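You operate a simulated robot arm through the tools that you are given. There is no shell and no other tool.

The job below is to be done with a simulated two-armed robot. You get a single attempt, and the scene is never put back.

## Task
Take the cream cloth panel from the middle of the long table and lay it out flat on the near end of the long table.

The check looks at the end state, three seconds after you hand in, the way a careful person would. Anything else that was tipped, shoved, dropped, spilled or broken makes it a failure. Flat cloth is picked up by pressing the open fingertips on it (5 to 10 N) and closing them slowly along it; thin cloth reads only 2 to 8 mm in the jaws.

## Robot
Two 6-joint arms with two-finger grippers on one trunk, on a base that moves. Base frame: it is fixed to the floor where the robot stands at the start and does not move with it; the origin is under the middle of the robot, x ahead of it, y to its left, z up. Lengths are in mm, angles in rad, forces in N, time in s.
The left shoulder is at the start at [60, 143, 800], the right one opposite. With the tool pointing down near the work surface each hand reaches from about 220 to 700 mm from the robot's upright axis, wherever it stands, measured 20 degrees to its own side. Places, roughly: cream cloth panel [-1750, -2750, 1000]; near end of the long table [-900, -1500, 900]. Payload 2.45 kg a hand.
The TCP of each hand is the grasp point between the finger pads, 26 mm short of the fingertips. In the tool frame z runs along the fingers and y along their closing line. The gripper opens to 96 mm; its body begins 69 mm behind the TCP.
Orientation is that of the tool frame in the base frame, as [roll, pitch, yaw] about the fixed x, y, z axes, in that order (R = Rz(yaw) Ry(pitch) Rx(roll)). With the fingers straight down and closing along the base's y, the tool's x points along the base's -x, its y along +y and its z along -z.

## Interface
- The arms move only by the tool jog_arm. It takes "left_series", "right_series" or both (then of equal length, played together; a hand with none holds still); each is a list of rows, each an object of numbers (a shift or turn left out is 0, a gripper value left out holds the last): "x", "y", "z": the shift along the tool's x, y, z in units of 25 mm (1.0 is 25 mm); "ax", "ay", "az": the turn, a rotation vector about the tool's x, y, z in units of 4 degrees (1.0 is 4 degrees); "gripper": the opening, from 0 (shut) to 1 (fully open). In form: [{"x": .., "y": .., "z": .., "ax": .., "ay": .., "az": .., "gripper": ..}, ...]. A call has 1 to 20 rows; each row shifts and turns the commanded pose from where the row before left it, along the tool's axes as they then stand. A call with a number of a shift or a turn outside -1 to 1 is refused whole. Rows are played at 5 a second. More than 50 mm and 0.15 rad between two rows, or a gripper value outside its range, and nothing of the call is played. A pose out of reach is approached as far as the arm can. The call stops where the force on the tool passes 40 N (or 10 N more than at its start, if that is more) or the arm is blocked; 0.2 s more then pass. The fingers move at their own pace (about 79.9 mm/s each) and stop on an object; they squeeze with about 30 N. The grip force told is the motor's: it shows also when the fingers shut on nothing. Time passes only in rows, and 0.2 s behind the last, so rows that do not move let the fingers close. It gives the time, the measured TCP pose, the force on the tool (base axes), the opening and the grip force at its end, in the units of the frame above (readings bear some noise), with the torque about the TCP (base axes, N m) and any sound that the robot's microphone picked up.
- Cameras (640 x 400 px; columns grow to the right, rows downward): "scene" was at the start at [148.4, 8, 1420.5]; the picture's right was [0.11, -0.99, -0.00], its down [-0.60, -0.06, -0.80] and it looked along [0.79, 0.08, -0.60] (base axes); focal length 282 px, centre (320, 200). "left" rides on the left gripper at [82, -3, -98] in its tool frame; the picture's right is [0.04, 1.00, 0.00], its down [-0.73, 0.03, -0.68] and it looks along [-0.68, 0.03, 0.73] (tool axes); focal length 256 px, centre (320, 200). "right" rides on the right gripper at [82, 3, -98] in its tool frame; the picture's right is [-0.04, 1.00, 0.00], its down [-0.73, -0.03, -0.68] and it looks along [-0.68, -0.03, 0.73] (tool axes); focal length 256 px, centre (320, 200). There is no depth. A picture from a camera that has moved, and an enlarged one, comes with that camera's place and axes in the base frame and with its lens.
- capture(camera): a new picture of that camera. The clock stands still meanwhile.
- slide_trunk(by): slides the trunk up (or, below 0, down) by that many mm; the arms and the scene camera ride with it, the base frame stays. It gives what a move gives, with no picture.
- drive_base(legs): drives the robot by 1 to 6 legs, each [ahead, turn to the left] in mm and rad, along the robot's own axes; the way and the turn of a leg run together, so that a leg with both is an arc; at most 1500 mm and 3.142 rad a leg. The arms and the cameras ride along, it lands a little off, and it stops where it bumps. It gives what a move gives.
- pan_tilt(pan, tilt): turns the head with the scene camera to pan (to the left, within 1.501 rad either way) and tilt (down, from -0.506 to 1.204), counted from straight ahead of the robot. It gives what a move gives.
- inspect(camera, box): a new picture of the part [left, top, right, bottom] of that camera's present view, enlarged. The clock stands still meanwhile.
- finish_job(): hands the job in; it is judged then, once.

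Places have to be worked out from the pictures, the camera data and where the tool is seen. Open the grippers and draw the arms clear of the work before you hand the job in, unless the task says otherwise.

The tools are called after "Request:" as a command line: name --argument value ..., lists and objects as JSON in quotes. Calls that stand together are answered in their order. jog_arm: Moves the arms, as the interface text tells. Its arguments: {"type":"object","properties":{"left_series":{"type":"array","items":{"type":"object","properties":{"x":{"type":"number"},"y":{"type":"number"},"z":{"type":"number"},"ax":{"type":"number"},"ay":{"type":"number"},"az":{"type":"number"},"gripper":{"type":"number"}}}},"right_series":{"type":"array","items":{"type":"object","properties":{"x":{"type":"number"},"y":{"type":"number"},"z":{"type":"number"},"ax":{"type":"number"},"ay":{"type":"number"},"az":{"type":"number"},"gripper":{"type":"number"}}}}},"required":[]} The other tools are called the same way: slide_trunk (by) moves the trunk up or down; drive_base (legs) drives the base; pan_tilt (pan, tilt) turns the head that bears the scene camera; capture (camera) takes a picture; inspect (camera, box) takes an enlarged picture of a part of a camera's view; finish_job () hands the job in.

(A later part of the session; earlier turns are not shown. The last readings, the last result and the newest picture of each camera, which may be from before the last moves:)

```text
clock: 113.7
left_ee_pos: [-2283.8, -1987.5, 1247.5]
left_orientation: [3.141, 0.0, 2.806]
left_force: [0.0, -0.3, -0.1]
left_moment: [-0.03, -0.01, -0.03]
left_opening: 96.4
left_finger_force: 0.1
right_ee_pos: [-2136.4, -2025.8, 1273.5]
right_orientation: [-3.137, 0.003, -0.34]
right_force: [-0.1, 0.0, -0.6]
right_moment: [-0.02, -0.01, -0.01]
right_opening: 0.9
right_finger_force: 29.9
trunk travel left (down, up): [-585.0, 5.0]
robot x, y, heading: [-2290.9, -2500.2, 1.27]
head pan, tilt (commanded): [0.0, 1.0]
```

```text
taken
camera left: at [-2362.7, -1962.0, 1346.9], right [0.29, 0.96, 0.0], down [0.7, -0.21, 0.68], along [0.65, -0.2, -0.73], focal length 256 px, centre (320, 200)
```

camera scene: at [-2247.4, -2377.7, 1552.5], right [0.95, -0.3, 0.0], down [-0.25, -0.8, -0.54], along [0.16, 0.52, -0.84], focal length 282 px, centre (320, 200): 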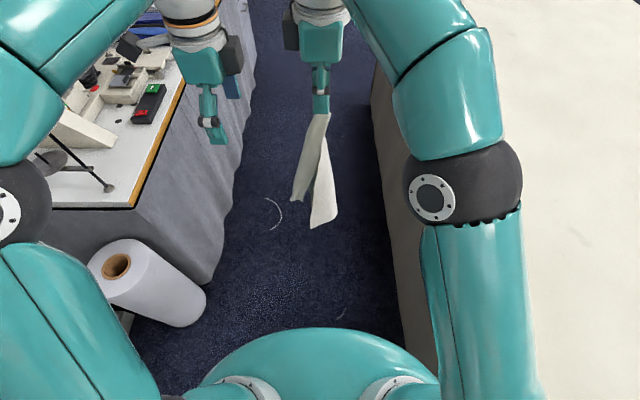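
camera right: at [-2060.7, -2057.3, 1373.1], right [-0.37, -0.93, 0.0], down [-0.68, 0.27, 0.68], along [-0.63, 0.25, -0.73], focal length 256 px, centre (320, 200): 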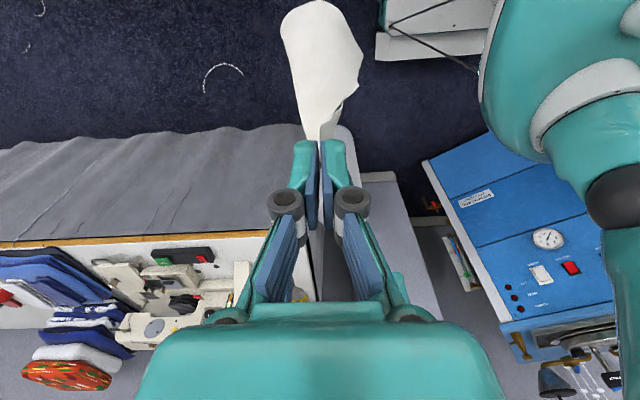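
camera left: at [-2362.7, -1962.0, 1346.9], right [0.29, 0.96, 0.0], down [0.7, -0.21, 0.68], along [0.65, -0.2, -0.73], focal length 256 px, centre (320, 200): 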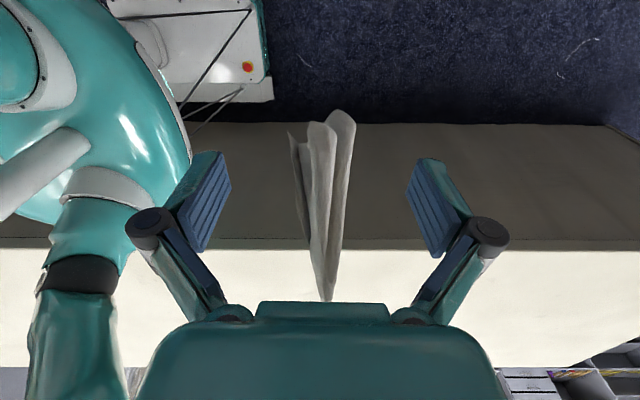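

The cloth is still hanging from the very tip of the right fingers by its corner. I'll zoom in on the dangling second hem corner to locate it for a left-hand catch.

Request:
inspect --camera "scene" --box '[260, 90, 380, 240]'

Request:
inspect --camera "left" --box '[240, 90, 400, 310]'

```text
2.67 times, centred on (320, 165) of scene
camera zoom: at [-2247.4, -2377.7, 1552.5], right [0.95, -0.3, 0.0], down [-0.25, -0.8, -0.54], along [0.16, 0.52, -0.84], focal length 751 px, centre (320, 293)
```

zoom: 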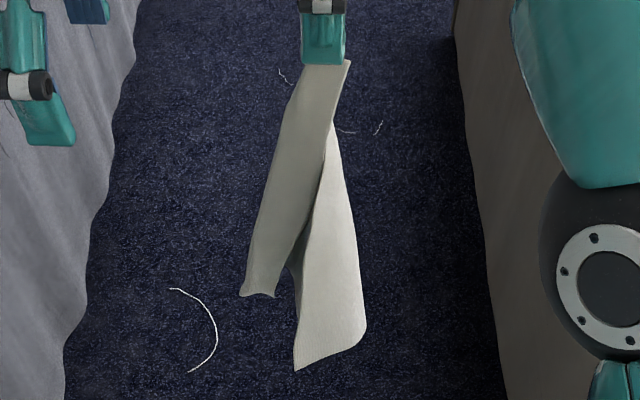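

```text
1.82 times, centred on (320, 200) of left
camera zoom: at [-2362.7, -1962.0, 1346.9], right [0.29, 0.96, 0.0], down [0.7, -0.21, 0.68], along [0.65, -0.2, -0.73], focal length 465 px, centre (320, 200)
```

zoom: 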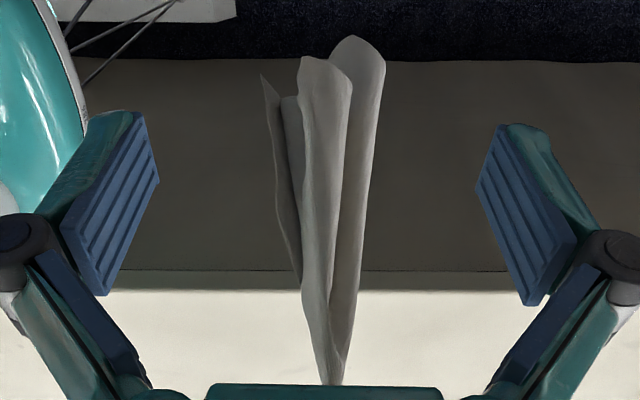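

The free end of the hem strip hangs at about 494 mm ahead, 50 mm left of the axis, z 990. I'll tilt the open left hand and lower it so that its jaws straddle that strip, then check by camera before closing.

Request:
jog_arm --left_series '[{"ay": -1, "z": 0.6}, {"ay": -1, "z": 0.6}, {"ay": -1, "z": 0.6}, {"ay": -1, "z": 0.6}, {"ay": -1, "z": 0.6}, {"ay": -1, "z": 0.6}, {"ay": -1, "z": 0.6}, {"x": -0.04, "z": 0.82}, {"x": -0.04, "z": 0.82}, {"x": -0.04, "z": 0.82}, {"x": -0.04, "z": 0.82}, {"x": -0.04, "z": 0.82}, {"x": -0.04, "z": 0.82}]'

Request:
capture --camera "left"

Request:
inspect --camera "scene" --box '[220, 90, 380, 240]'

```text
clock: 116.5
left_ee_pos: [-2203.9, -2014.9, 1038.9]
left_orientation: [3.138, 0.489, 2.806]
left_force: [0.7, -0.9, -0.8]
left_moment: [0.02, 0.01, -0.01]
left_opening: 96.1
left_finger_force: 0.0
right_ee_pos: [-2135.9, -2025.2, 1274.3]
right_orientation: [-3.137, 0.003, -0.342]
right_force: [0.1, -0.6, -0.1]
right_moment: [0.0, 0.0, -0.01]
right_opening: 1.0
right_finger_force: 30.0
trunk travel left (down, up): [-585.0, 5.0]
robot x, y, heading: [-2287.9, -2502.6, 1.267]
head pan, tilt (commanded): [0.0, 1.0]
```

```text
taken
camera left: at [-2316.8, -1977.6, 1089.8], right [0.3, 0.96, -0.02], down [0.32, -0.08, 0.94], along [0.9, -0.28, -0.33], focal length 256 px, centre (320, 200)
```

left: 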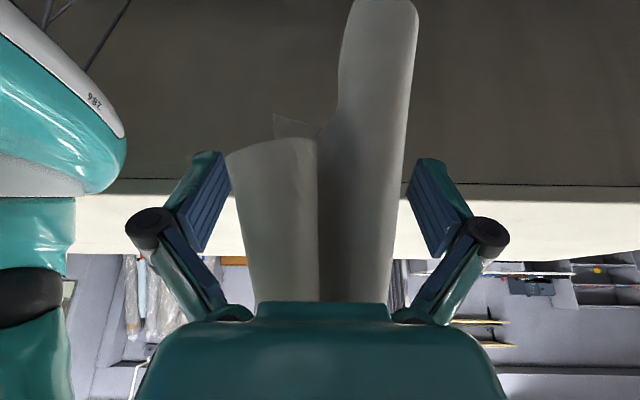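

```text
2.67 times, centred on (300, 165) of scene
camera zoom: at [-2247.3, -2377.5, 1552.5], right [0.95, -0.3, 0.0], down [-0.25, -0.8, -0.54], along [0.16, 0.51, -0.84], focal length 751 px, centre (373, 293)
```

zoom: 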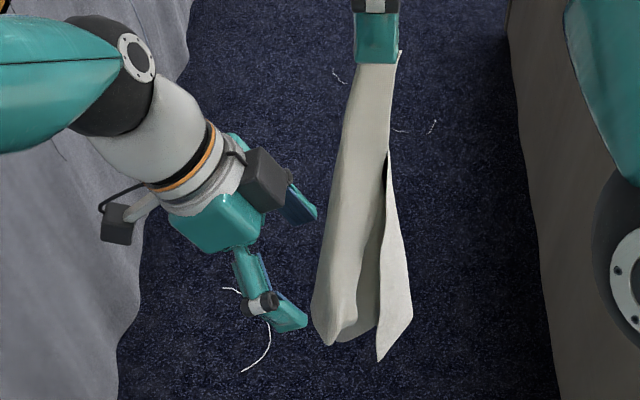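

The cloth has turned a little but hangs between the open left jaws. I'll shift the left hand about 30 mm in and 20 mm back so its pads surround the hem strip's end, and close on it.

Request:
jog_arm --left_series '[{"x": -0.3, "y": -0.4, "z": 0.59}, {"x": -0.3, "y": -0.4, "z": 0.59}, {}, {"gripper": 0.6}, {"gripper": 0.3}, {"gripper": 0.0}, {}, {}]'

Request:
capture --camera "left"

Request:
inspect --camera "scene" --box '[220, 90, 380, 240]'

```text
clock: 118.2
left_ee_pos: [-2183.7, -2043.6, 1020.9]
left_orientation: [3.137, 0.491, 2.805]
left_force: [-0.9, 0.2, 2.1]
left_moment: [-0.07, 0.04, -0.04]
left_opening: 2.8
left_finger_force: 27.7
right_ee_pos: [-2136.2, -2025.4, 1273.5]
right_orientation: [-3.139, 0.0, -0.34]
right_force: [0.4, 0.4, 0.3]
right_moment: [-0.01, -0.01, 0.04]
right_opening: 1.2
right_finger_force: 30.0
trunk travel left (down, up): [-585.0, 5.0]
robot x, y, heading: [-2288.1, -2498.1, 1.269]
head pan, tilt (commanded): [0.0, 1.0]
```

```text
taken
camera left: at [-2297.0, -2005.5, 1070.2], right [0.3, 0.96, -0.02], down [0.32, -0.08, 0.94], along [0.9, -0.28, -0.33], focal length 256 px, centre (320, 200)
```

left: 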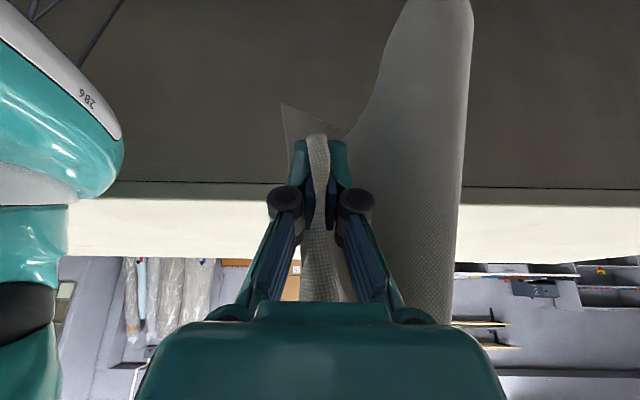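

```text
2.67 times, centred on (300, 165) of scene
camera zoom: at [-2247.6, -2377.9, 1552.5], right [0.95, -0.3, 0.0], down [-0.25, -0.8, -0.54], along [0.16, 0.51, -0.84], focal length 751 px, centre (373, 293)
```

zoom: 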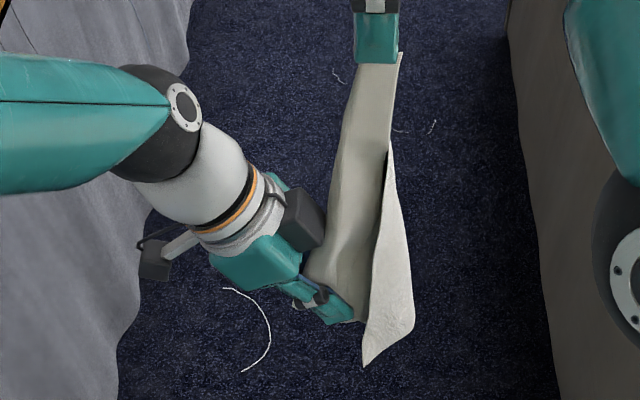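

The left hand now holds the hem near the second corner firmly (2.8 mm, full pads). I'll raise the left hand out to the side so the hem runs roughly level between the hands, keeping it slack, and set the hand upright again.

Request:
jog_arm --left_series '[{"x": 0.12, "z": -0.77}, {"x": 0.12, "z": -0.77}, {"x": 0.12, "z": -0.77}, {"x": 0.12, "z": -0.77}, {"x": 0.12, "z": -0.77}, {"x": 0.12, "z": -0.77}, {"x": 0.12, "z": -0.77}, {"x": 0.12, "z": -0.77}, {"x": 0.12, "z": -0.77}, {"x": 0.12, "z": -0.77}, {"x": 0.12, "z": -0.77}, {"x": 0.12, "z": -0.77}, {"x": 0.12, "z": -0.77}, {"ay": 1}, {"ay": 1}, {"ay": 1}, {"ay": 1}, {"ay": 1}, {"ay": 1}, {"ay": 1}]'

Request:
inspect --camera "scene" --box '[180, 50, 420, 250]'

Request:
capture --camera "left"

Request:
capture --camera "right"

```text
clock: 122.5
left_ee_pos: [-2326.5, -1992.7, 1224.8]
left_orientation: [3.139, -0.001, 2.806]
left_force: [1.0, -0.3, 4.8]
left_moment: [-0.09, 0.05, 0.02]
left_opening: 3.3
left_finger_force: 28.8
right_ee_pos: [-2135.1, -2025.5, 1273.8]
right_orientation: [-3.138, 0.001, -0.341]
right_force: [0.1, 0.7, -0.2]
right_moment: [0.01, -0.01, 0.05]
right_opening: 0.9
right_finger_force: 30.2
trunk travel left (down, up): [-585.0, 5.0]
robot x, y, heading: [-2289.0, -2502.0, 1.262]
head pan, tilt (commanded): [0.0, 1.0]
```

```text
2.00 times, centred on (300, 150) of scene
camera zoom: at [-2247.2, -2378.2, 1552.5], right [0.95, -0.3, 0.0], down [-0.25, -0.8, -0.54], along [0.16, 0.52, -0.84], focal length 563 px, centre (360, 300)
```

zoom: 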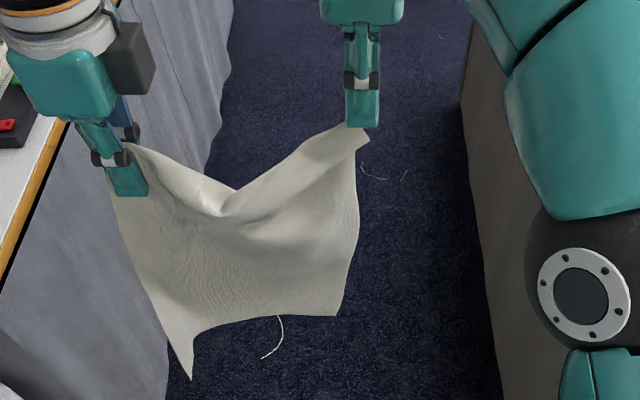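

```text
taken
camera left: at [-2406.5, -1968.0, 1323.5], right [0.29, 0.96, 0.0], down [0.7, -0.22, 0.68], along [0.65, -0.2, -0.73], focal length 256 px, centre (320, 200)
```

left: 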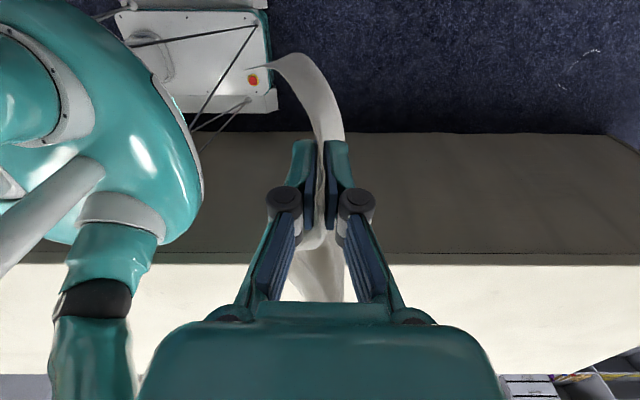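

```text
taken
camera right: at [-2060.6, -2057.7, 1373.2], right [-0.37, -0.93, 0.0], down [-0.68, 0.27, 0.68], along [-0.63, 0.26, -0.73], focal length 256 px, centre (320, 200)
```

right: 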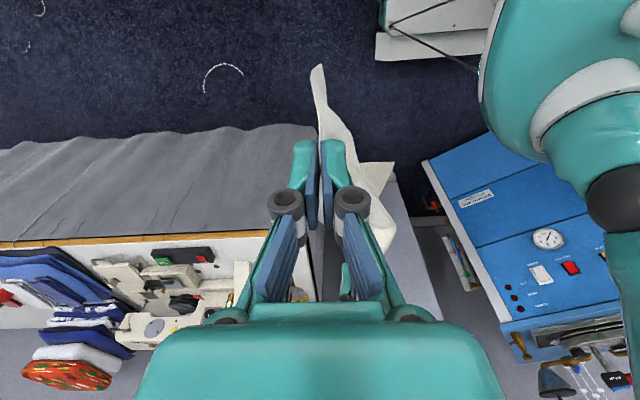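

The cloth now hangs spread between both hands again. The left grip is solid while the right holds only the corner tip, which is acceptable for carrying. I'll drive the first 650 mm along the aisle.

Request:
drive_base --legs '[[650, 0]]'

Request:
pan_tilt --pan 0.0 --tilt 0.8

Request:
capture --camera "scene"

```text
clock: 126.1
left_ee_pos: [-2135.4, -1367.2, 1223.0]
left_orientation: [3.14, 0.002, 2.811]
left_force: [-0.2, -0.1, -0.4]
left_moment: [0.01, -0.02, -0.01]
left_opening: 3.0
left_finger_force: 26.4
right_ee_pos: [-1943.9, -1401.1, 1274.0]
right_orientation: [-3.138, 0.003, -0.336]
right_force: [-0.3, 0.8, -0.3]
right_moment: [-0.02, -0.02, 0.0]
right_opening: 0.9
right_finger_force: 29.7
trunk travel left (down, up): [-585.0, 5.0]
robot x, y, heading: [-2093.9, -1877.0, 1.269]
head pan, tilt (commanded): [0.0, 1.0]
```

```text
clock: 126.9
left_ee_pos: [-2135.2, -1369.1, 1224.5]
left_orientation: [3.14, 0.002, 2.812]
left_force: [0.4, -1.0, 0.2]
left_moment: [-0.04, 0.0, 0.02]
left_opening: 1.0
left_finger_force: 27.4
right_ee_pos: [-1943.1, -1401.4, 1273.6]
right_orientation: [-3.139, 0.001, -0.334]
right_force: [0.8, 0.0, -0.1]
right_moment: [0.0, -0.01, 0.01]
right_opening: 0.9
right_finger_force: 30.0
trunk travel left (down, up): [-585.0, 5.0]
robot x, y, heading: [-2093.4, -1876.4, 1.268]
head pan, tilt (commanded): [0.0, 0.799]
```

```text
taken
camera scene: at [-2049.8, -1743.4, 1567.6], right [0.96, -0.3, 0.0], down [-0.21, -0.69, -0.7], along [0.21, 0.67, -0.72], focal length 282 px, centre (320, 200)
```

scene: 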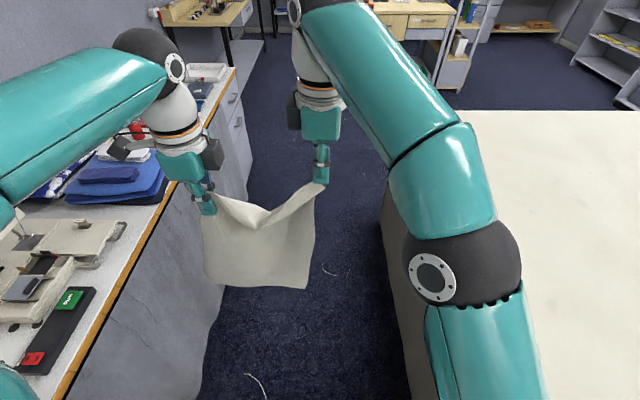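

Both hands still hold the sheet after the drive (about 1 mm, a single layer each). I'll continue 690 mm to the spot beside the near end.

Request:
drive_base --legs '[[690, 0]]'

Request:
capture --camera "scene"

```text
clock: 130.7
left_ee_pos: [-1953.0, -707.4, 1224.7]
left_orientation: [3.141, 0.0, 2.836]
left_force: [-0.2, -0.4, 0.4]
left_moment: [-0.03, 0.04, -0.01]
left_opening: 2.1
left_finger_force: 27.2
right_ee_pos: [-1760.6, -735.3, 1273.1]
right_orientation: [-3.138, 0.003, -0.311]
right_force: [-0.1, 0.3, -0.1]
right_moment: [0.0, -0.01, -0.01]
right_opening: 0.7
right_finger_force: 29.9
trunk travel left (down, up): [-585.0, 5.0]
robot x, y, heading: [-1898.3, -1217.8, 1.296]
head pan, tilt (commanded): [0.0, 0.799]
```

```text
taken
camera scene: at [-1857.6, -1079.9, 1567.6], right [0.96, -0.27, 0.0], down [-0.19, -0.69, -0.7], along [0.19, 0.67, -0.72], focal length 282 px, centre (320, 200)
```

scene: 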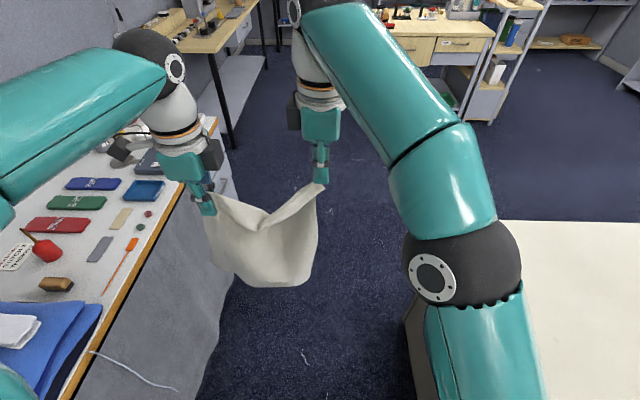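

I'm beside the near end at [-1898, -1218] with the cloth intact; the near-right table corner is at about [-1283, -648]. I'll raise both hands a bit so the hem clears the table, then turn right in small steps to face the table.

Request:
jog_arm --left_series '[{"z": -0.5}, {"z": -0.5}, {"z": -0.5}, {"z": -0.5}, {"z": -0.5}, {"z": -0.5}, {}]' --right_series '[{"z": -0.25}, {"z": -0.25}, {"z": -0.25}, {"z": -0.25}, {"z": -0.25}, {"z": -0.25}, {}]'

Request:
drive_base --legs '[[0, -0.4]]'

Request:
capture --camera "scene"

```text
clock: 132.3
left_ee_pos: [-1952.6, -707.5, 1298.0]
left_orientation: [3.139, -0.002, 2.836]
left_force: [0.0, 0.4, 0.1]
left_moment: [-0.02, -0.02, -0.01]
left_opening: 3.0
left_finger_force: 26.9
right_ee_pos: [-1757.6, -749.8, 1293.7]
right_orientation: [-3.137, 0.004, -0.309]
right_force: [0.4, -0.2, 0.5]
right_moment: [-0.02, 0.0, 0.0]
right_opening: 1.0
right_finger_force: 30.2
right hand out of reach, approached as far as the arm can: row 2, 3, 4, 5, 6
trunk travel left (down, up): [-585.0, 5.0]
robot x, y, heading: [-1897.7, -1214.3, 1.3]
head pan, tilt (commanded): [0.0, 0.799]
```

```text
clock: 134.1
left_ee_pos: [-1747.8, -730.4, 1298.0]
left_orientation: [3.139, -0.002, 2.426]
left_force: [-0.3, -0.3, 0.8]
left_moment: [-0.03, 0.03, 0.01]
left_opening: 2.8
left_finger_force: 26.9
right_ee_pos: [-1586.4, -846.9, 1293.9]
right_orientation: [-3.136, 0.003, -0.721]
right_force: [-0.6, -0.7, -0.2]
right_moment: [-0.03, -0.01, -0.01]
right_opening: 0.6
right_finger_force: 30.2
trunk travel left (down, up): [-585.0, 5.0]
robot x, y, heading: [-1915.7, -1205.8, 0.888]
head pan, tilt (commanded): [0.0, 0.799]
```

```text
taken
camera scene: at [-1822.7, -1098.1, 1567.7], right [0.78, -0.63, 0.0], down [-0.45, -0.56, -0.7], along [0.44, 0.54, -0.72], focal length 282 px, centre (320, 200)
```

scene: 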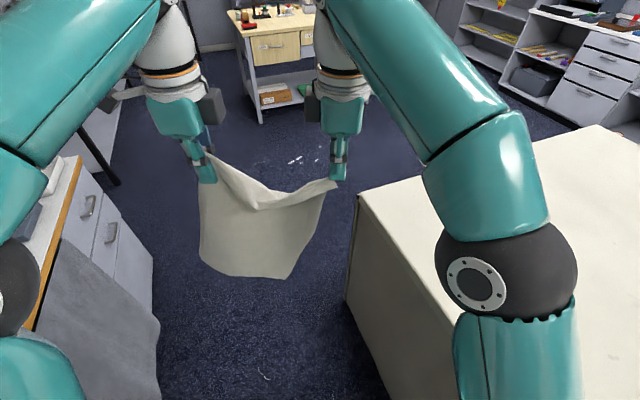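

Both grips still hold through the first turn step. I'll continue turning right in 0.4 rad steps.

Request:
drive_base --legs '[[0, -0.4]]'

Request:
capture --camera "scene"

```text
clock: 135.8
left_ee_pos: [-1574.9, -833.8, 1297.7]
left_orientation: [3.139, 0.001, 2.025]
left_force: [0.6, 0.4, 1.3]
left_moment: [-0.02, -0.01, 0.01]
left_opening: 2.6
left_finger_force: 28.1
right_ee_pos: [-1472.3, -1003.2, 1294.9]
right_orientation: [-3.135, 0.004, -1.119]
right_force: [0.7, -0.3, 0.9]
right_moment: [-0.01, 0.0, -0.01]
right_opening: 0.0
right_finger_force: 28.3
trunk travel left (down, up): [-585.0, 5.0]
robot x, y, heading: [-1920.7, -1194.5, 0.488]
head pan, tilt (commanded): [0.0, 0.799]
```

```text
taken
camera scene: at [-1795.3, -1127.0, 1567.7], right [0.47, -0.88, 0.0], down [-0.63, -0.34, -0.7], along [0.62, 0.33, -0.72], focal length 282 px, centre (320, 200)
```

scene: 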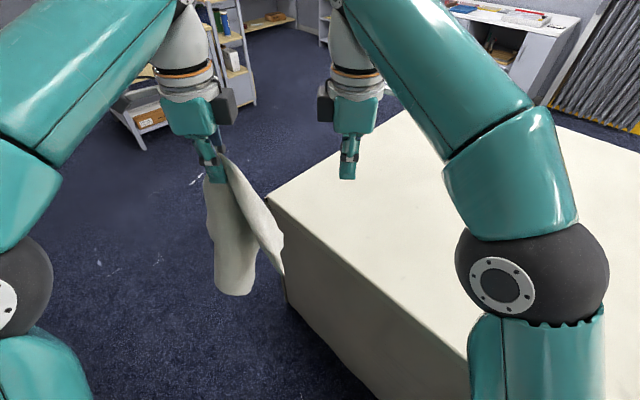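

The right tip has slipped off, but the left hand still holds firmly at 2.6 mm. I'll keep turning so that the cloth comes over the table top, where a drop would do no harm.

Request:
drive_base --legs '[[0, -0.4]]'

Request:
capture --camera "scene"

```text
clock: 137.5
left_ee_pos: [-1461.6, -993.5, 1300.1]
left_orientation: [3.138, 0.002, 1.629]
left_force: [-4.2, 3.6, 2.0]
left_moment: [0.11, 0.16, -0.04]
left_opening: 0.9
left_finger_force: 28.4
right_ee_pos: [-1430.3, -1192.3, 1294.3]
right_orientation: [-3.135, 0.002, -1.517]
right_force: [0.0, 0.4, -0.4]
right_moment: [0.03, 0.03, -0.02]
right_opening: 0.0
right_finger_force: 28.5
trunk travel left (down, up): [-585.0, 5.0]
robot x, y, heading: [-1916.9, -1176.7, 0.085]
head pan, tilt (commanded): [0.0, 0.799]
```

```text
taken
camera scene: at [-1777.4, -1163.5, 1567.6], right [0.09, -1.0, 0.0], down [-0.71, -0.06, -0.7], along [0.69, 0.06, -0.72], focal length 282 px, centre (320, 200)
```

scene: 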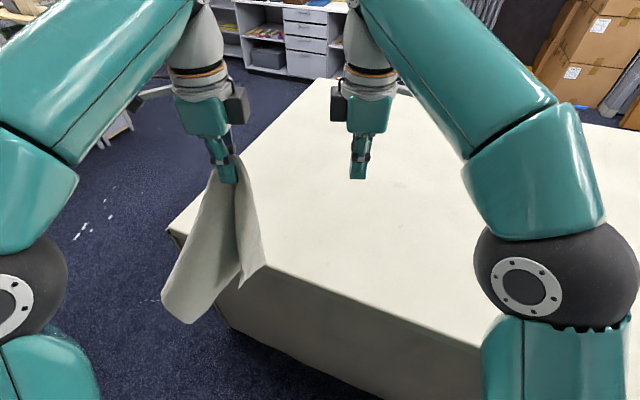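

The left opening dropped to 0.9 mm and the tool feels a 5 N pull: the cloth's tail is dragging at the table edge. I'll check the grip and the contact closely.

Request:
inspect --camera "left" --box '[220, 20, 420, 310]'

Request:
inspect --camera "scene" --box '[130, 120, 330, 340]'

Request:
capture --camera "right"

```text
1.38 times, centred on (320, 165) of left
camera zoom: at [-1468.9, -911.6, 1398.6], right [1.0, 0.1, 0.0], down [0.07, -0.73, 0.68], along [0.07, -0.68, -0.73], focal length 353 px, centre (320, 248)
```

zoom: 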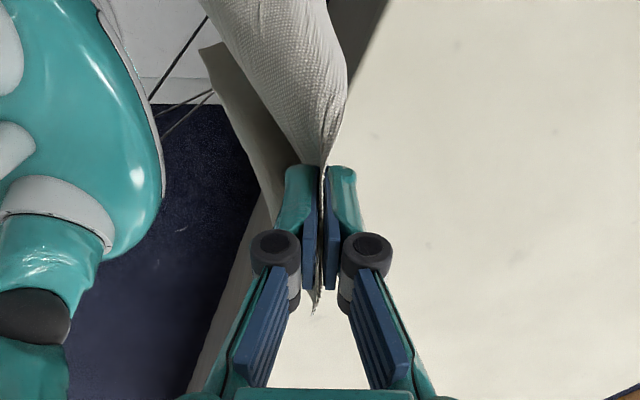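

```text
1.82 times, centred on (230, 230) of scene
camera zoom: at [-1777.4, -1163.5, 1567.6], right [0.09, -1.0, 0.0], down [-0.71, -0.06, -0.7], along [0.69, 0.06, -0.72], focal length 512 px, centre (484, 146)
```

zoom: 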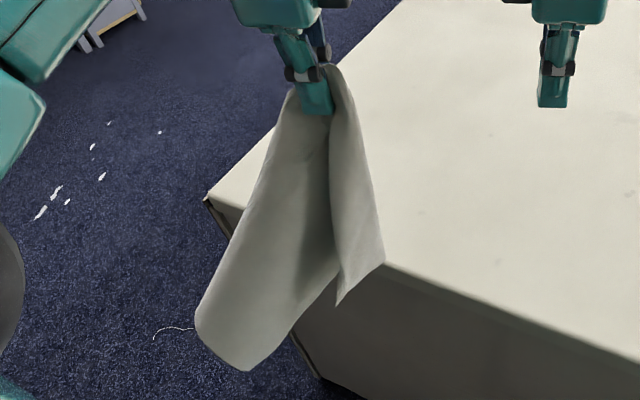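

```text
taken
camera right: at [-1430.9, -1274.5, 1394.5], right [-1.0, -0.01, -0.01], down [-0.01, 0.73, 0.68], along [-0.01, 0.68, -0.73], focal length 256 px, centre (320, 200)
```

right: 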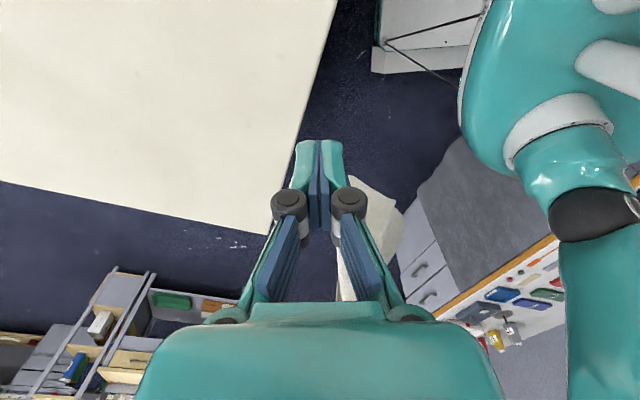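

The left pads hold the cloth along their full length, so that grip is sound and the tail is just swinging at the edge. I'll finish the turn to bring it over the table.

Request:
drive_base --legs '[[0, -0.38]]'

Request:
capture --camera "scene"

Request:
capture --camera "left"

```text
clock: 139.2
left_ee_pos: [-1426.8, -1178.0, 1299.3]
left_orientation: [3.138, 0.001, 1.249]
left_force: [0.7, 0.4, 1.8]
left_moment: [0.01, 0.0, 0.0]
left_opening: 2.0
left_finger_force: 32.3
right_ee_pos: [-1471.4, -1372.5, 1295.1]
right_orientation: [-3.135, 0.004, -1.899]
right_force: [-0.3, -0.1, -0.3]
right_moment: [-0.04, -0.01, -0.01]
right_opening: 0.0
right_finger_force: 28.3
trunk travel left (down, up): [-585.0, 5.0]
robot x, y, heading: [-1916.0, -1158.0, -0.292]
head pan, tilt (commanded): [0.0, 0.799]
```

```text
taken
camera scene: at [-1777.8, -1201.0, 1567.7], right [-0.29, -0.96, 0.0], down [-0.69, 0.21, -0.7], along [0.67, -0.2, -0.72], focal length 282 px, centre (320, 200)
```

scene: 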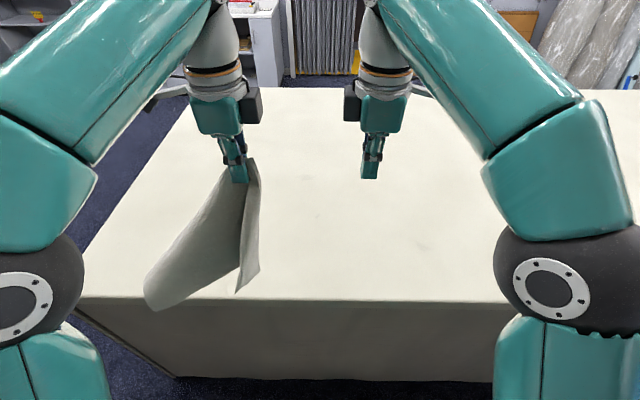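

```text
taken
camera left: at [-1403.7, -1098.4, 1399.3], right [0.96, -0.28, 0.0], down [-0.21, -0.7, 0.68], along [-0.19, -0.65, -0.73], focal length 256 px, centre (320, 200)
```

left: 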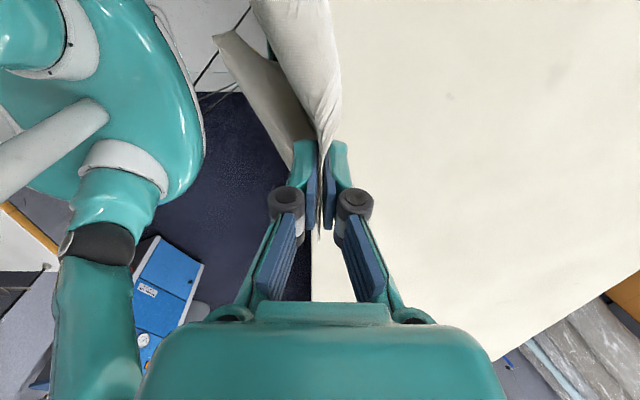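

The cloth now hangs at the table edge and I face the table squarely, 453 mm from the edge to my axis. I'll drive forward 110 mm so that the cloth is over the table top.

Request:
drive_base --legs '[[110, 0]]'

Request:
capture --camera "scene"

```text
clock: 140.4
left_ee_pos: [-1321.9, -1210.0, 1300.2]
left_orientation: [3.14, 0.001, 1.246]
left_force: [-2.0, -0.2, 1.2]
left_moment: [0.0, 0.1, -0.02]
left_opening: 3.5
left_finger_force: 36.9
right_ee_pos: [-1367.8, -1404.2, 1295.0]
right_orientation: [-3.136, 0.003, -1.898]
right_force: [0.5, -0.4, -0.1]
right_moment: [-0.01, 0.04, 0.0]
right_opening: 0.2
right_finger_force: 28.3
trunk travel left (down, up): [-585.0, 5.0]
robot x, y, heading: [-1807.9, -1193.3, -0.292]
head pan, tilt (commanded): [0.0, 0.799]
```

```text
taken
camera scene: at [-1673.6, -1232.3, 1567.6], right [-0.29, -0.96, 0.0], down [-0.69, 0.21, -0.7], along [0.67, -0.2, -0.72], focal length 282 px, centre (320, 200)
```

scene: 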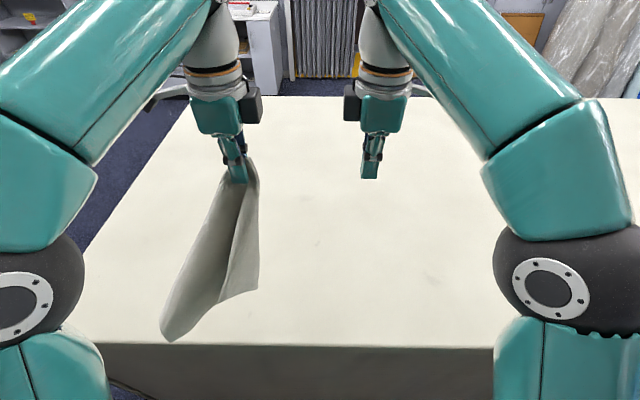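

The cloth is over the table now. I'll let it settle for a second and open the right gripper, then look from all cameras for the free hem corner.

Request:
jog_arm --right_series '[{"gripper": 1.0}, {}, {}, {}, {}, {}]'

Request:
pan_tilt --pan 0.0 --tilt 0.9

Request:
inspect --camera "scene" --box '[130, 80, 430, 320]'

Request:
capture --camera "right"

Request:
capture --camera "left"

```text
clock: 141.8
left_ee_pos: [-1322.8, -1209.9, 1300.5]
left_orientation: [3.138, 0.001, 1.246]
left_force: [3.9, -0.4, 0.4]
left_moment: [0.04, 0.03, 0.03]
left_opening: 3.8
left_finger_force: 37.8
right_ee_pos: [-1369.2, -1402.0, 1295.9]
right_orientation: [-3.134, 0.003, -1.898]
right_force: [0.2, 0.2, 0.5]
right_moment: [-0.02, 0.0, 0.0]
right_opening: 96.2
right_finger_force: 0.0
trunk travel left (down, up): [-585.0, 5.0]
robot x, y, heading: [-1811.6, -1187.7, -0.291]
head pan, tilt (commanded): [0.0, 0.799]
```

```text
clock: 142.4
left_ee_pos: [-1322.6, -1209.6, 1301.3]
left_orientation: [3.139, 0.002, 1.247]
left_force: [2.6, -0.9, 4.8]
left_moment: [-0.02, 0.01, 0.0]
left_opening: 1.2
left_finger_force: 26.3
right_ee_pos: [-1369.6, -1403.3, 1296.8]
right_orientation: [-3.134, 0.005, -1.898]
right_force: [-0.5, 0.2, -0.1]
right_moment: [-0.01, 0.03, -0.02]
right_opening: 96.2
right_finger_force: 0.0
trunk travel left (down, up): [-585.0, 5.0]
robot x, y, heading: [-1813.0, -1187.0, -0.294]
head pan, tilt (commanded): [0.0, 0.901]
```

```text
1.67 times, centred on (280, 200) of scene
camera zoom: at [-1679.6, -1230.6, 1559.8], right [-0.29, -0.96, 0.0], down [-0.75, 0.22, -0.62], along [0.59, -0.18, -0.78], focal length 469 px, centre (387, 200)
```

zoom: 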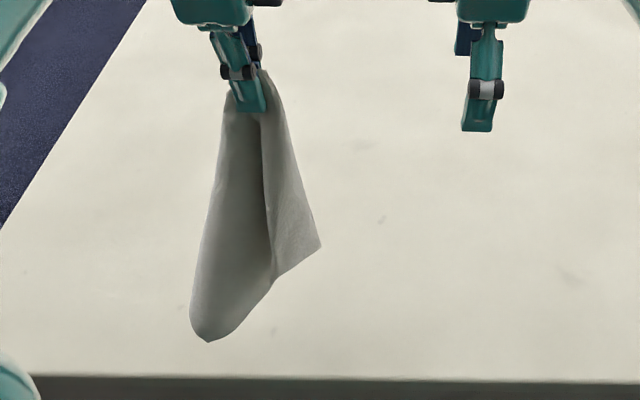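

```text
taken
camera right: at [-1399.5, -1480.8, 1395.7], right [-0.93, 0.36, -0.01], down [0.26, 0.68, 0.68], along [0.25, 0.63, -0.73], focal length 256 px, centre (320, 200)
```

right: 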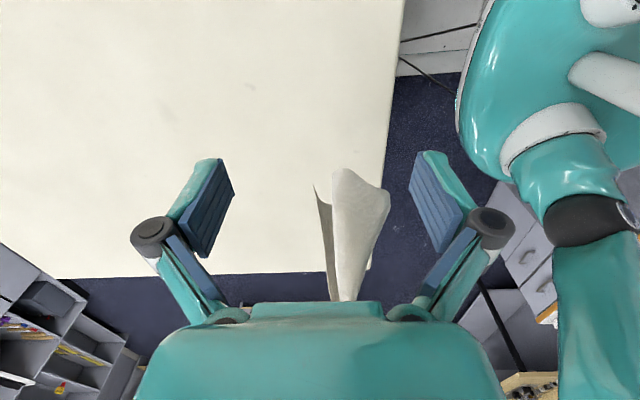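

```text
taken
camera left: at [-1300.6, -1129.6, 1400.0], right [0.96, -0.28, 0.0], down [-0.21, -0.7, 0.68], along [-0.19, -0.65, -0.73], focal length 256 px, centre (320, 200)
```

left: 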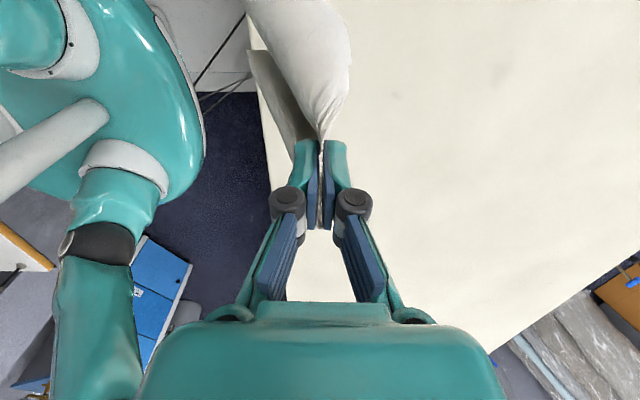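

The free hem corner hangs at about 459 mm ahead, 83 mm left, z 1058, below and right of the left hand. I'll tilt the open right hand 28 degrees inward and bring it close beside that corner, then check before closing.

Request:
jog_arm --right_series '[{"ay": -1, "z": 0.6}, {"ay": -1, "z": 0.6}, {"ay": -1, "z": 0.6}, {"ay": -1, "z": 0.6}, {"ay": -1, "z": 0.6}, {"ay": -1, "z": 0.6}, {"ay": -1, "z": 0.6}, {"x": -0.4, "y": 0.16, "z": 0.6}, {"x": -0.4, "y": 0.16, "z": 0.6}, {"x": -0.4, "y": 0.16, "z": 0.6}, {"x": -0.4, "y": 0.16, "z": 0.6}, {"x": -0.4, "y": 0.16, "z": 0.6}]'

Request:
capture --camera "right"

Request:
inspect --camera "scene" --box '[130, 80, 430, 320]'

Request:
capture --camera "left"

```text
clock: 145.0
left_ee_pos: [-1322.7, -1208.6, 1301.0]
left_orientation: [3.137, 0.002, 1.245]
left_force: [0.0, 0.3, -3.1]
left_moment: [-0.06, 0.0, 0.01]
left_opening: 3.5
left_finger_force: 25.9
right_ee_pos: [-1354.4, -1302.2, 1153.5]
right_orientation: [-3.134, 0.493, -1.895]
right_force: [0.1, -0.2, 0.2]
right_moment: [0.02, 0.02, -0.02]
right_opening: 96.1
right_finger_force: 0.0
trunk travel left (down, up): [-585.0, 5.0]
robot x, y, heading: [-1809.8, -1191.3, -0.291]
head pan, tilt (commanded): [0.0, 0.901]
```

```text
taken
camera right: at [-1395.9, -1413.6, 1201.5], right [-0.93, 0.36, 0.01], down [0.13, 0.3, 0.95], along [0.33, 0.89, -0.33], focal length 256 px, centre (320, 200)
```

right: 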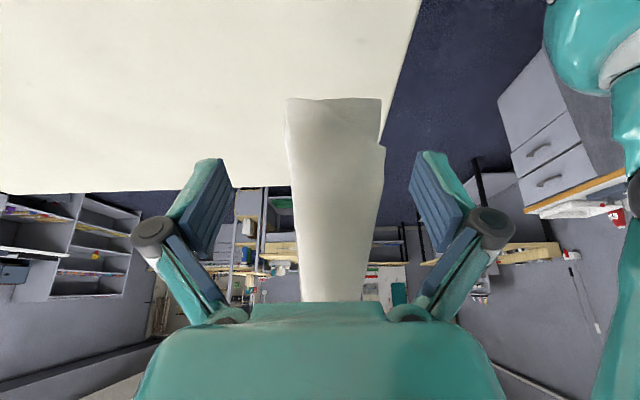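

```text
1.67 times, centred on (280, 200) of scene
camera zoom: at [-1679.4, -1230.2, 1559.7], right [-0.29, -0.96, 0.0], down [-0.75, 0.22, -0.62], along [0.59, -0.18, -0.78], focal length 469 px, centre (387, 200)
```

zoom: 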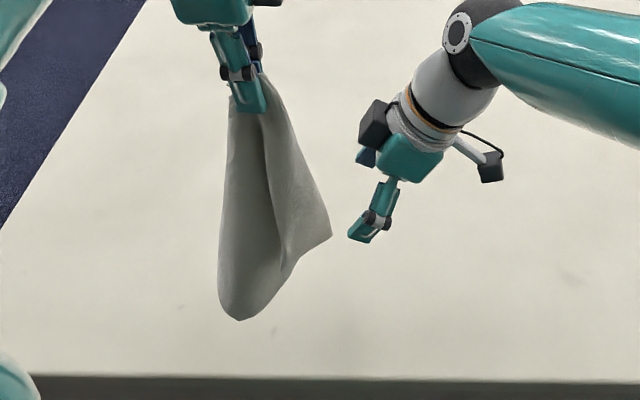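

```text
taken
camera left: at [-1300.4, -1129.2, 1399.9], right [0.96, -0.28, 0.0], down [-0.21, -0.7, 0.68], along [-0.19, -0.65, -0.73], focal length 256 px, centre (320, 200)
```

left: 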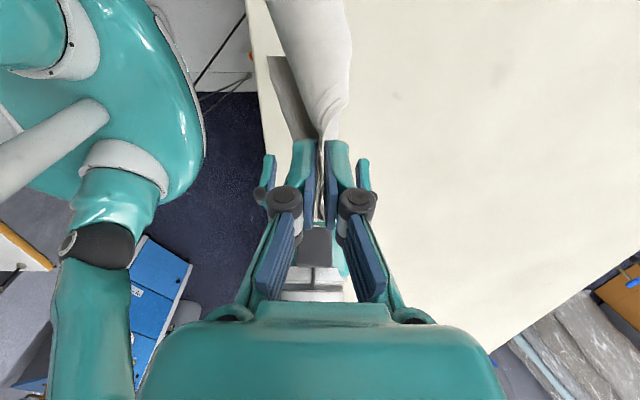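

The right camera shows the hem strip hanging squarely between the open jaws, its lower end around z 1045. I'll advance 94 mm along the fingers so the pads surround the strip and look once more.

Request:
jog_arm --right_series '[{"x": -0.1, "z": 0.75}, {"x": -0.1, "z": 0.75}, {"x": -0.1, "z": 0.75}, {"x": -0.1, "z": 0.75}, {"x": -0.1, "z": 0.75}]'

Request:
capture --camera "right"

Request:
inspect --camera "scene" --box '[180, 80, 380, 260]'

```text
clock: 146.2
left_ee_pos: [-1321.9, -1209.4, 1300.7]
left_orientation: [3.137, 0.003, 1.247]
left_force: [-1.7, 0.1, -0.2]
left_moment: [0.03, 0.17, 0.01]
left_opening: 3.6
left_finger_force: 36.2
right_ee_pos: [-1333.5, -1248.0, 1074.4]
right_orientation: [-3.135, 0.492, -1.894]
right_force: [-0.2, -0.2, -0.1]
right_moment: [-0.01, 0.0, 0.0]
right_opening: 96.1
right_finger_force: 0.0
trunk travel left (down, up): [-585.0, 5.0]
robot x, y, heading: [-1812.7, -1192.0, -0.294]
head pan, tilt (commanded): [0.0, 0.901]
```

```text
taken
camera right: at [-1376.2, -1360.4, 1124.2], right [-0.93, 0.36, 0.01], down [0.13, 0.3, 0.95], along [0.33, 0.88, -0.33], focal length 256 px, centre (320, 200)
```

right: 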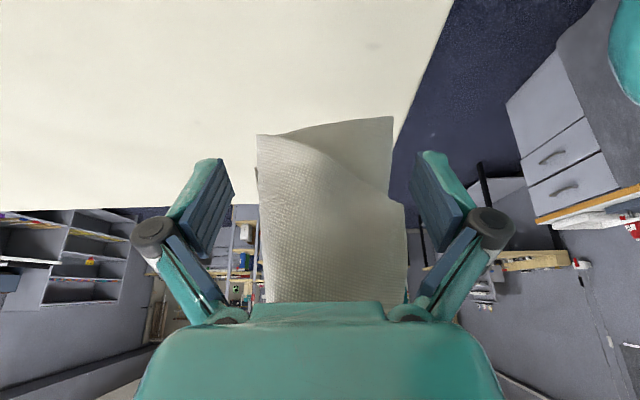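

```text
2.22 times, centred on (280, 170) of scene
camera zoom: at [-1678.9, -1230.4, 1559.7], right [-0.29, -0.96, 0.0], down [-0.75, 0.22, -0.62], along [0.59, -0.18, -0.78], focal length 626 px, centre (409, 267)
```

zoom: 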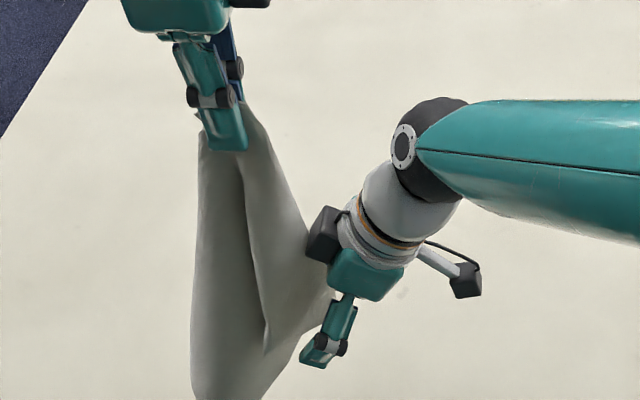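

The strip with its corner lies fully between the right pads. I'll close the right jaws on it now.

Request:
jog_arm --right_series '[{"gripper": 0.8}, {"gripper": 0.6}, {"gripper": 0.4}, {"gripper": 0.2}, {"gripper": 0.0}, {}, {}]'

Request:
capture --camera "right"

Request:
inspect --camera "scene" --box '[180, 80, 380, 260]'

```text
clock: 147.8
left_ee_pos: [-1324.2, -1209.0, 1301.3]
left_orientation: [3.138, 0.002, 1.246]
left_force: [0.3, 0.3, 2.1]
left_moment: [0.04, 0.02, 0.02]
left_opening: 1.2
left_finger_force: 26.5
right_ee_pos: [-1333.8, -1249.1, 1074.9]
right_orientation: [-3.135, 0.492, -1.894]
right_force: [0.2, -1.6, 0.0]
right_moment: [0.03, -0.01, 0.06]
right_opening: 0.6
right_finger_force: 26.7
trunk travel left (down, up): [-585.0, 5.0]
robot x, y, heading: [-1811.7, -1191.1, -0.288]
head pan, tilt (commanded): [0.0, 0.901]
```

```text
taken
camera right: at [-1376.8, -1360.6, 1124.5], right [-0.93, 0.35, 0.01], down [0.13, 0.3, 0.95], along [0.33, 0.89, -0.33], focal length 256 px, centre (320, 200)
```

right: 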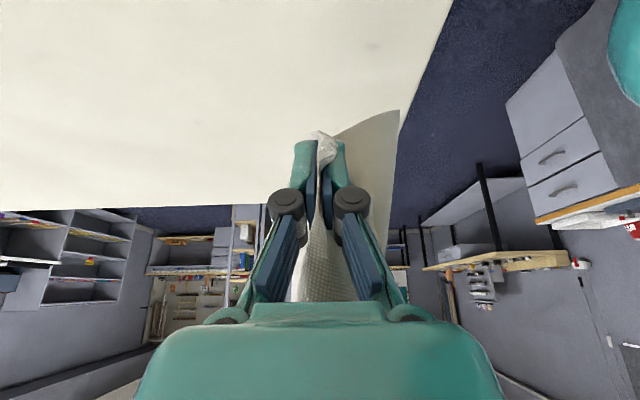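

```text
2.22 times, centred on (280, 170) of scene
camera zoom: at [-1679.6, -1230.5, 1559.7], right [-0.29, -0.96, 0.0], down [-0.75, 0.22, -0.62], along [0.59, -0.18, -0.78], focal length 626 px, centre (409, 267)
```

zoom: 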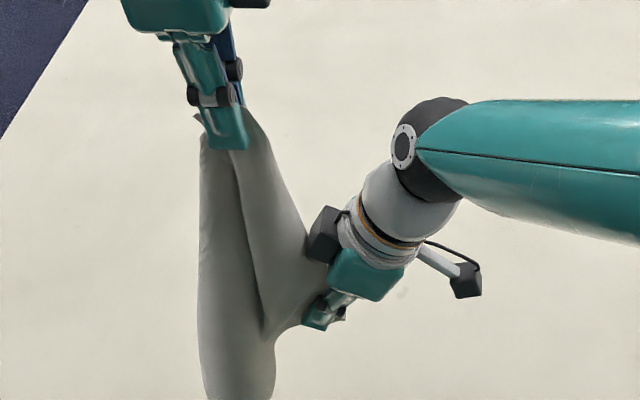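

The right pads hold the corner with a little bunch beyond the tips. I'll carry the right hand out to the right and up so the hem spans level between both hands.

Request:
jog_arm --right_series '[{"x": 0.17, "z": -0.77}, {"x": 0.17, "z": -0.77}, {"x": 0.17, "z": -0.77}, {"x": 0.17, "z": -0.77}, {"x": 0.17, "z": -0.77}, {"x": 0.17, "z": -0.77}, {"x": 0.17, "z": -0.77}, {"x": 0.17, "z": -0.77}, {"x": 0.17, "z": -0.77}, {"x": 0.17, "z": -0.77}, {"x": 0.17, "z": -0.77}, {"x": 0.17, "z": -0.77}, {"x": 0.17, "z": -0.77}]'

Request:
capture --camera "scene"

Request:
capture --camera "right"

```text
clock: 150.6
left_ee_pos: [-1324.2, -1209.6, 1300.0]
left_orientation: [3.139, 0.002, 1.245]
left_force: [-1.0, -0.9, -6.8]
left_moment: [-0.05, -0.05, -0.01]
left_opening: 4.4
left_finger_force: 38.2
right_ee_pos: [-1389.4, -1407.2, 1270.8]
right_orientation: [-3.132, 0.492, -1.897]
right_force: [-0.9, -0.6, -0.6]
right_moment: [0.03, -0.21, -0.08]
right_opening: 5.1
right_finger_force: 29.7
trunk travel left (down, up): [-585.0, 5.0]
robot x, y, heading: [-1809.5, -1192.5, -0.293]
head pan, tilt (commanded): [0.0, 0.901]
```

```text
taken
camera scene: at [-1680.3, -1231.0, 1559.8], right [-0.29, -0.96, 0.0], down [-0.75, 0.23, -0.62], along [0.59, -0.18, -0.78], focal length 282 px, centre (320, 200)
```

scene: 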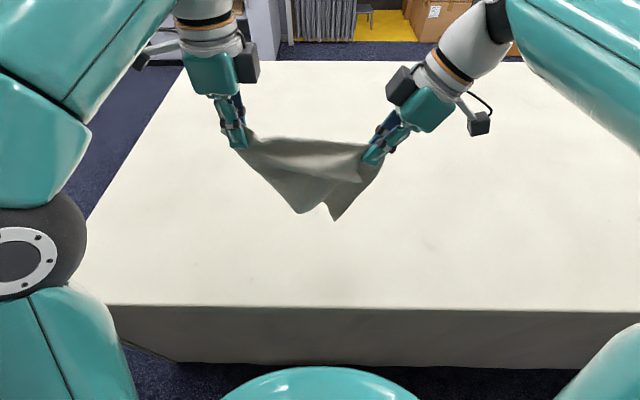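

```text
taken
camera right: at [-1431.8, -1519.2, 1319.7], right [-0.93, 0.36, 0.01], down [0.13, 0.3, 0.95], along [0.33, 0.88, -0.33], focal length 256 px, centre (320, 200)
```

right: 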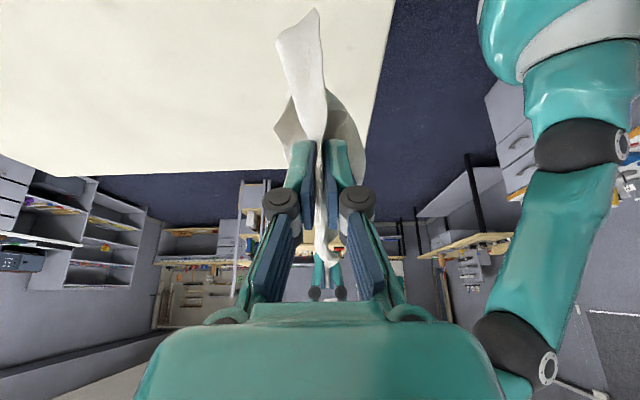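

The cloth is spanned between both hands but hangs shorter than expected, so the right hand may hold a different spot than the corner. Let me zoom in to understand the shape.

Request:
inspect --camera "scene" --box '[200, 80, 420, 240]'

Request:
inspect --camera "right" --box '[220, 0, 420, 300]'

Request:
inspect --camera "left" --box '[200, 0, 440, 310]'

```text
2.50 times, centred on (310, 160) of scene
camera zoom: at [-1680.3, -1231.0, 1559.8], right [-0.29, -0.96, 0.0], down [-0.75, 0.23, -0.62], along [0.59, -0.18, -0.78], focal length 704 px, centre (345, 300)
```

zoom: 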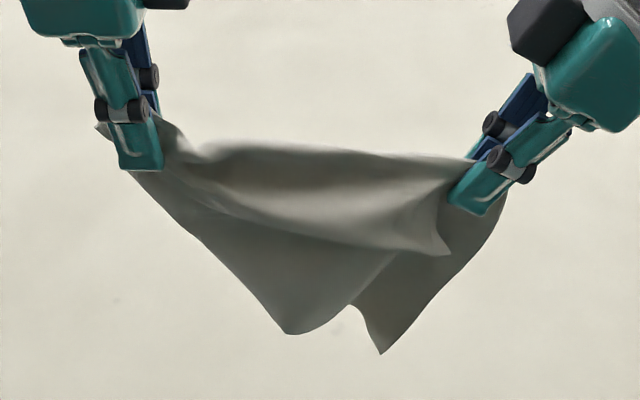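

```text
1.33 times, centred on (320, 150) of right
camera zoom: at [-1431.8, -1519.2, 1319.7], right [-0.93, 0.36, 0.01], down [0.13, 0.3, 0.95], along [0.33, 0.88, -0.33], focal length 341 px, centre (320, 267)
```

zoom: 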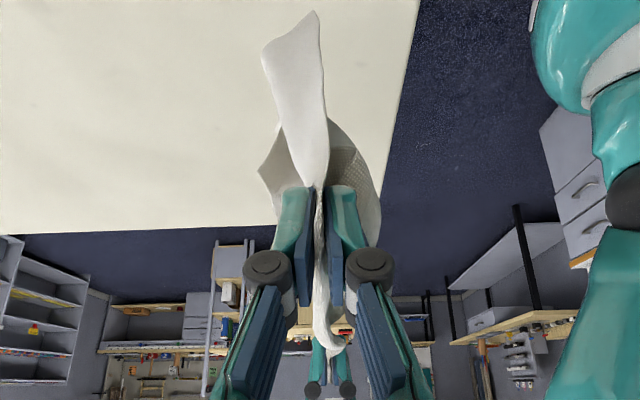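

```text
1.29 times, centred on (320, 155) of left
camera zoom: at [-1301.4, -1129.9, 1400.3], right [0.96, -0.28, 0.0], down [-0.21, -0.7, 0.68], along [-0.19, -0.65, -0.73], focal length 330 px, centre (320, 258)
```

zoom: 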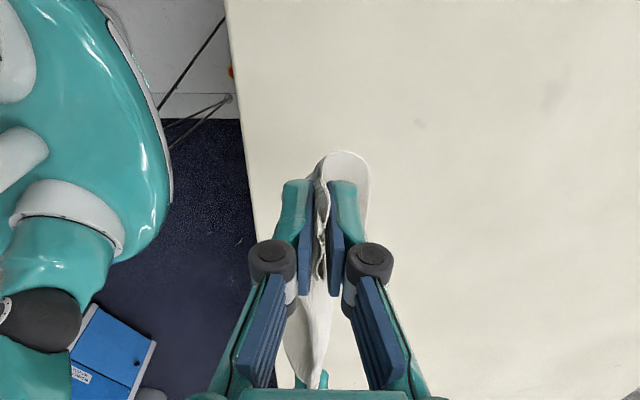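

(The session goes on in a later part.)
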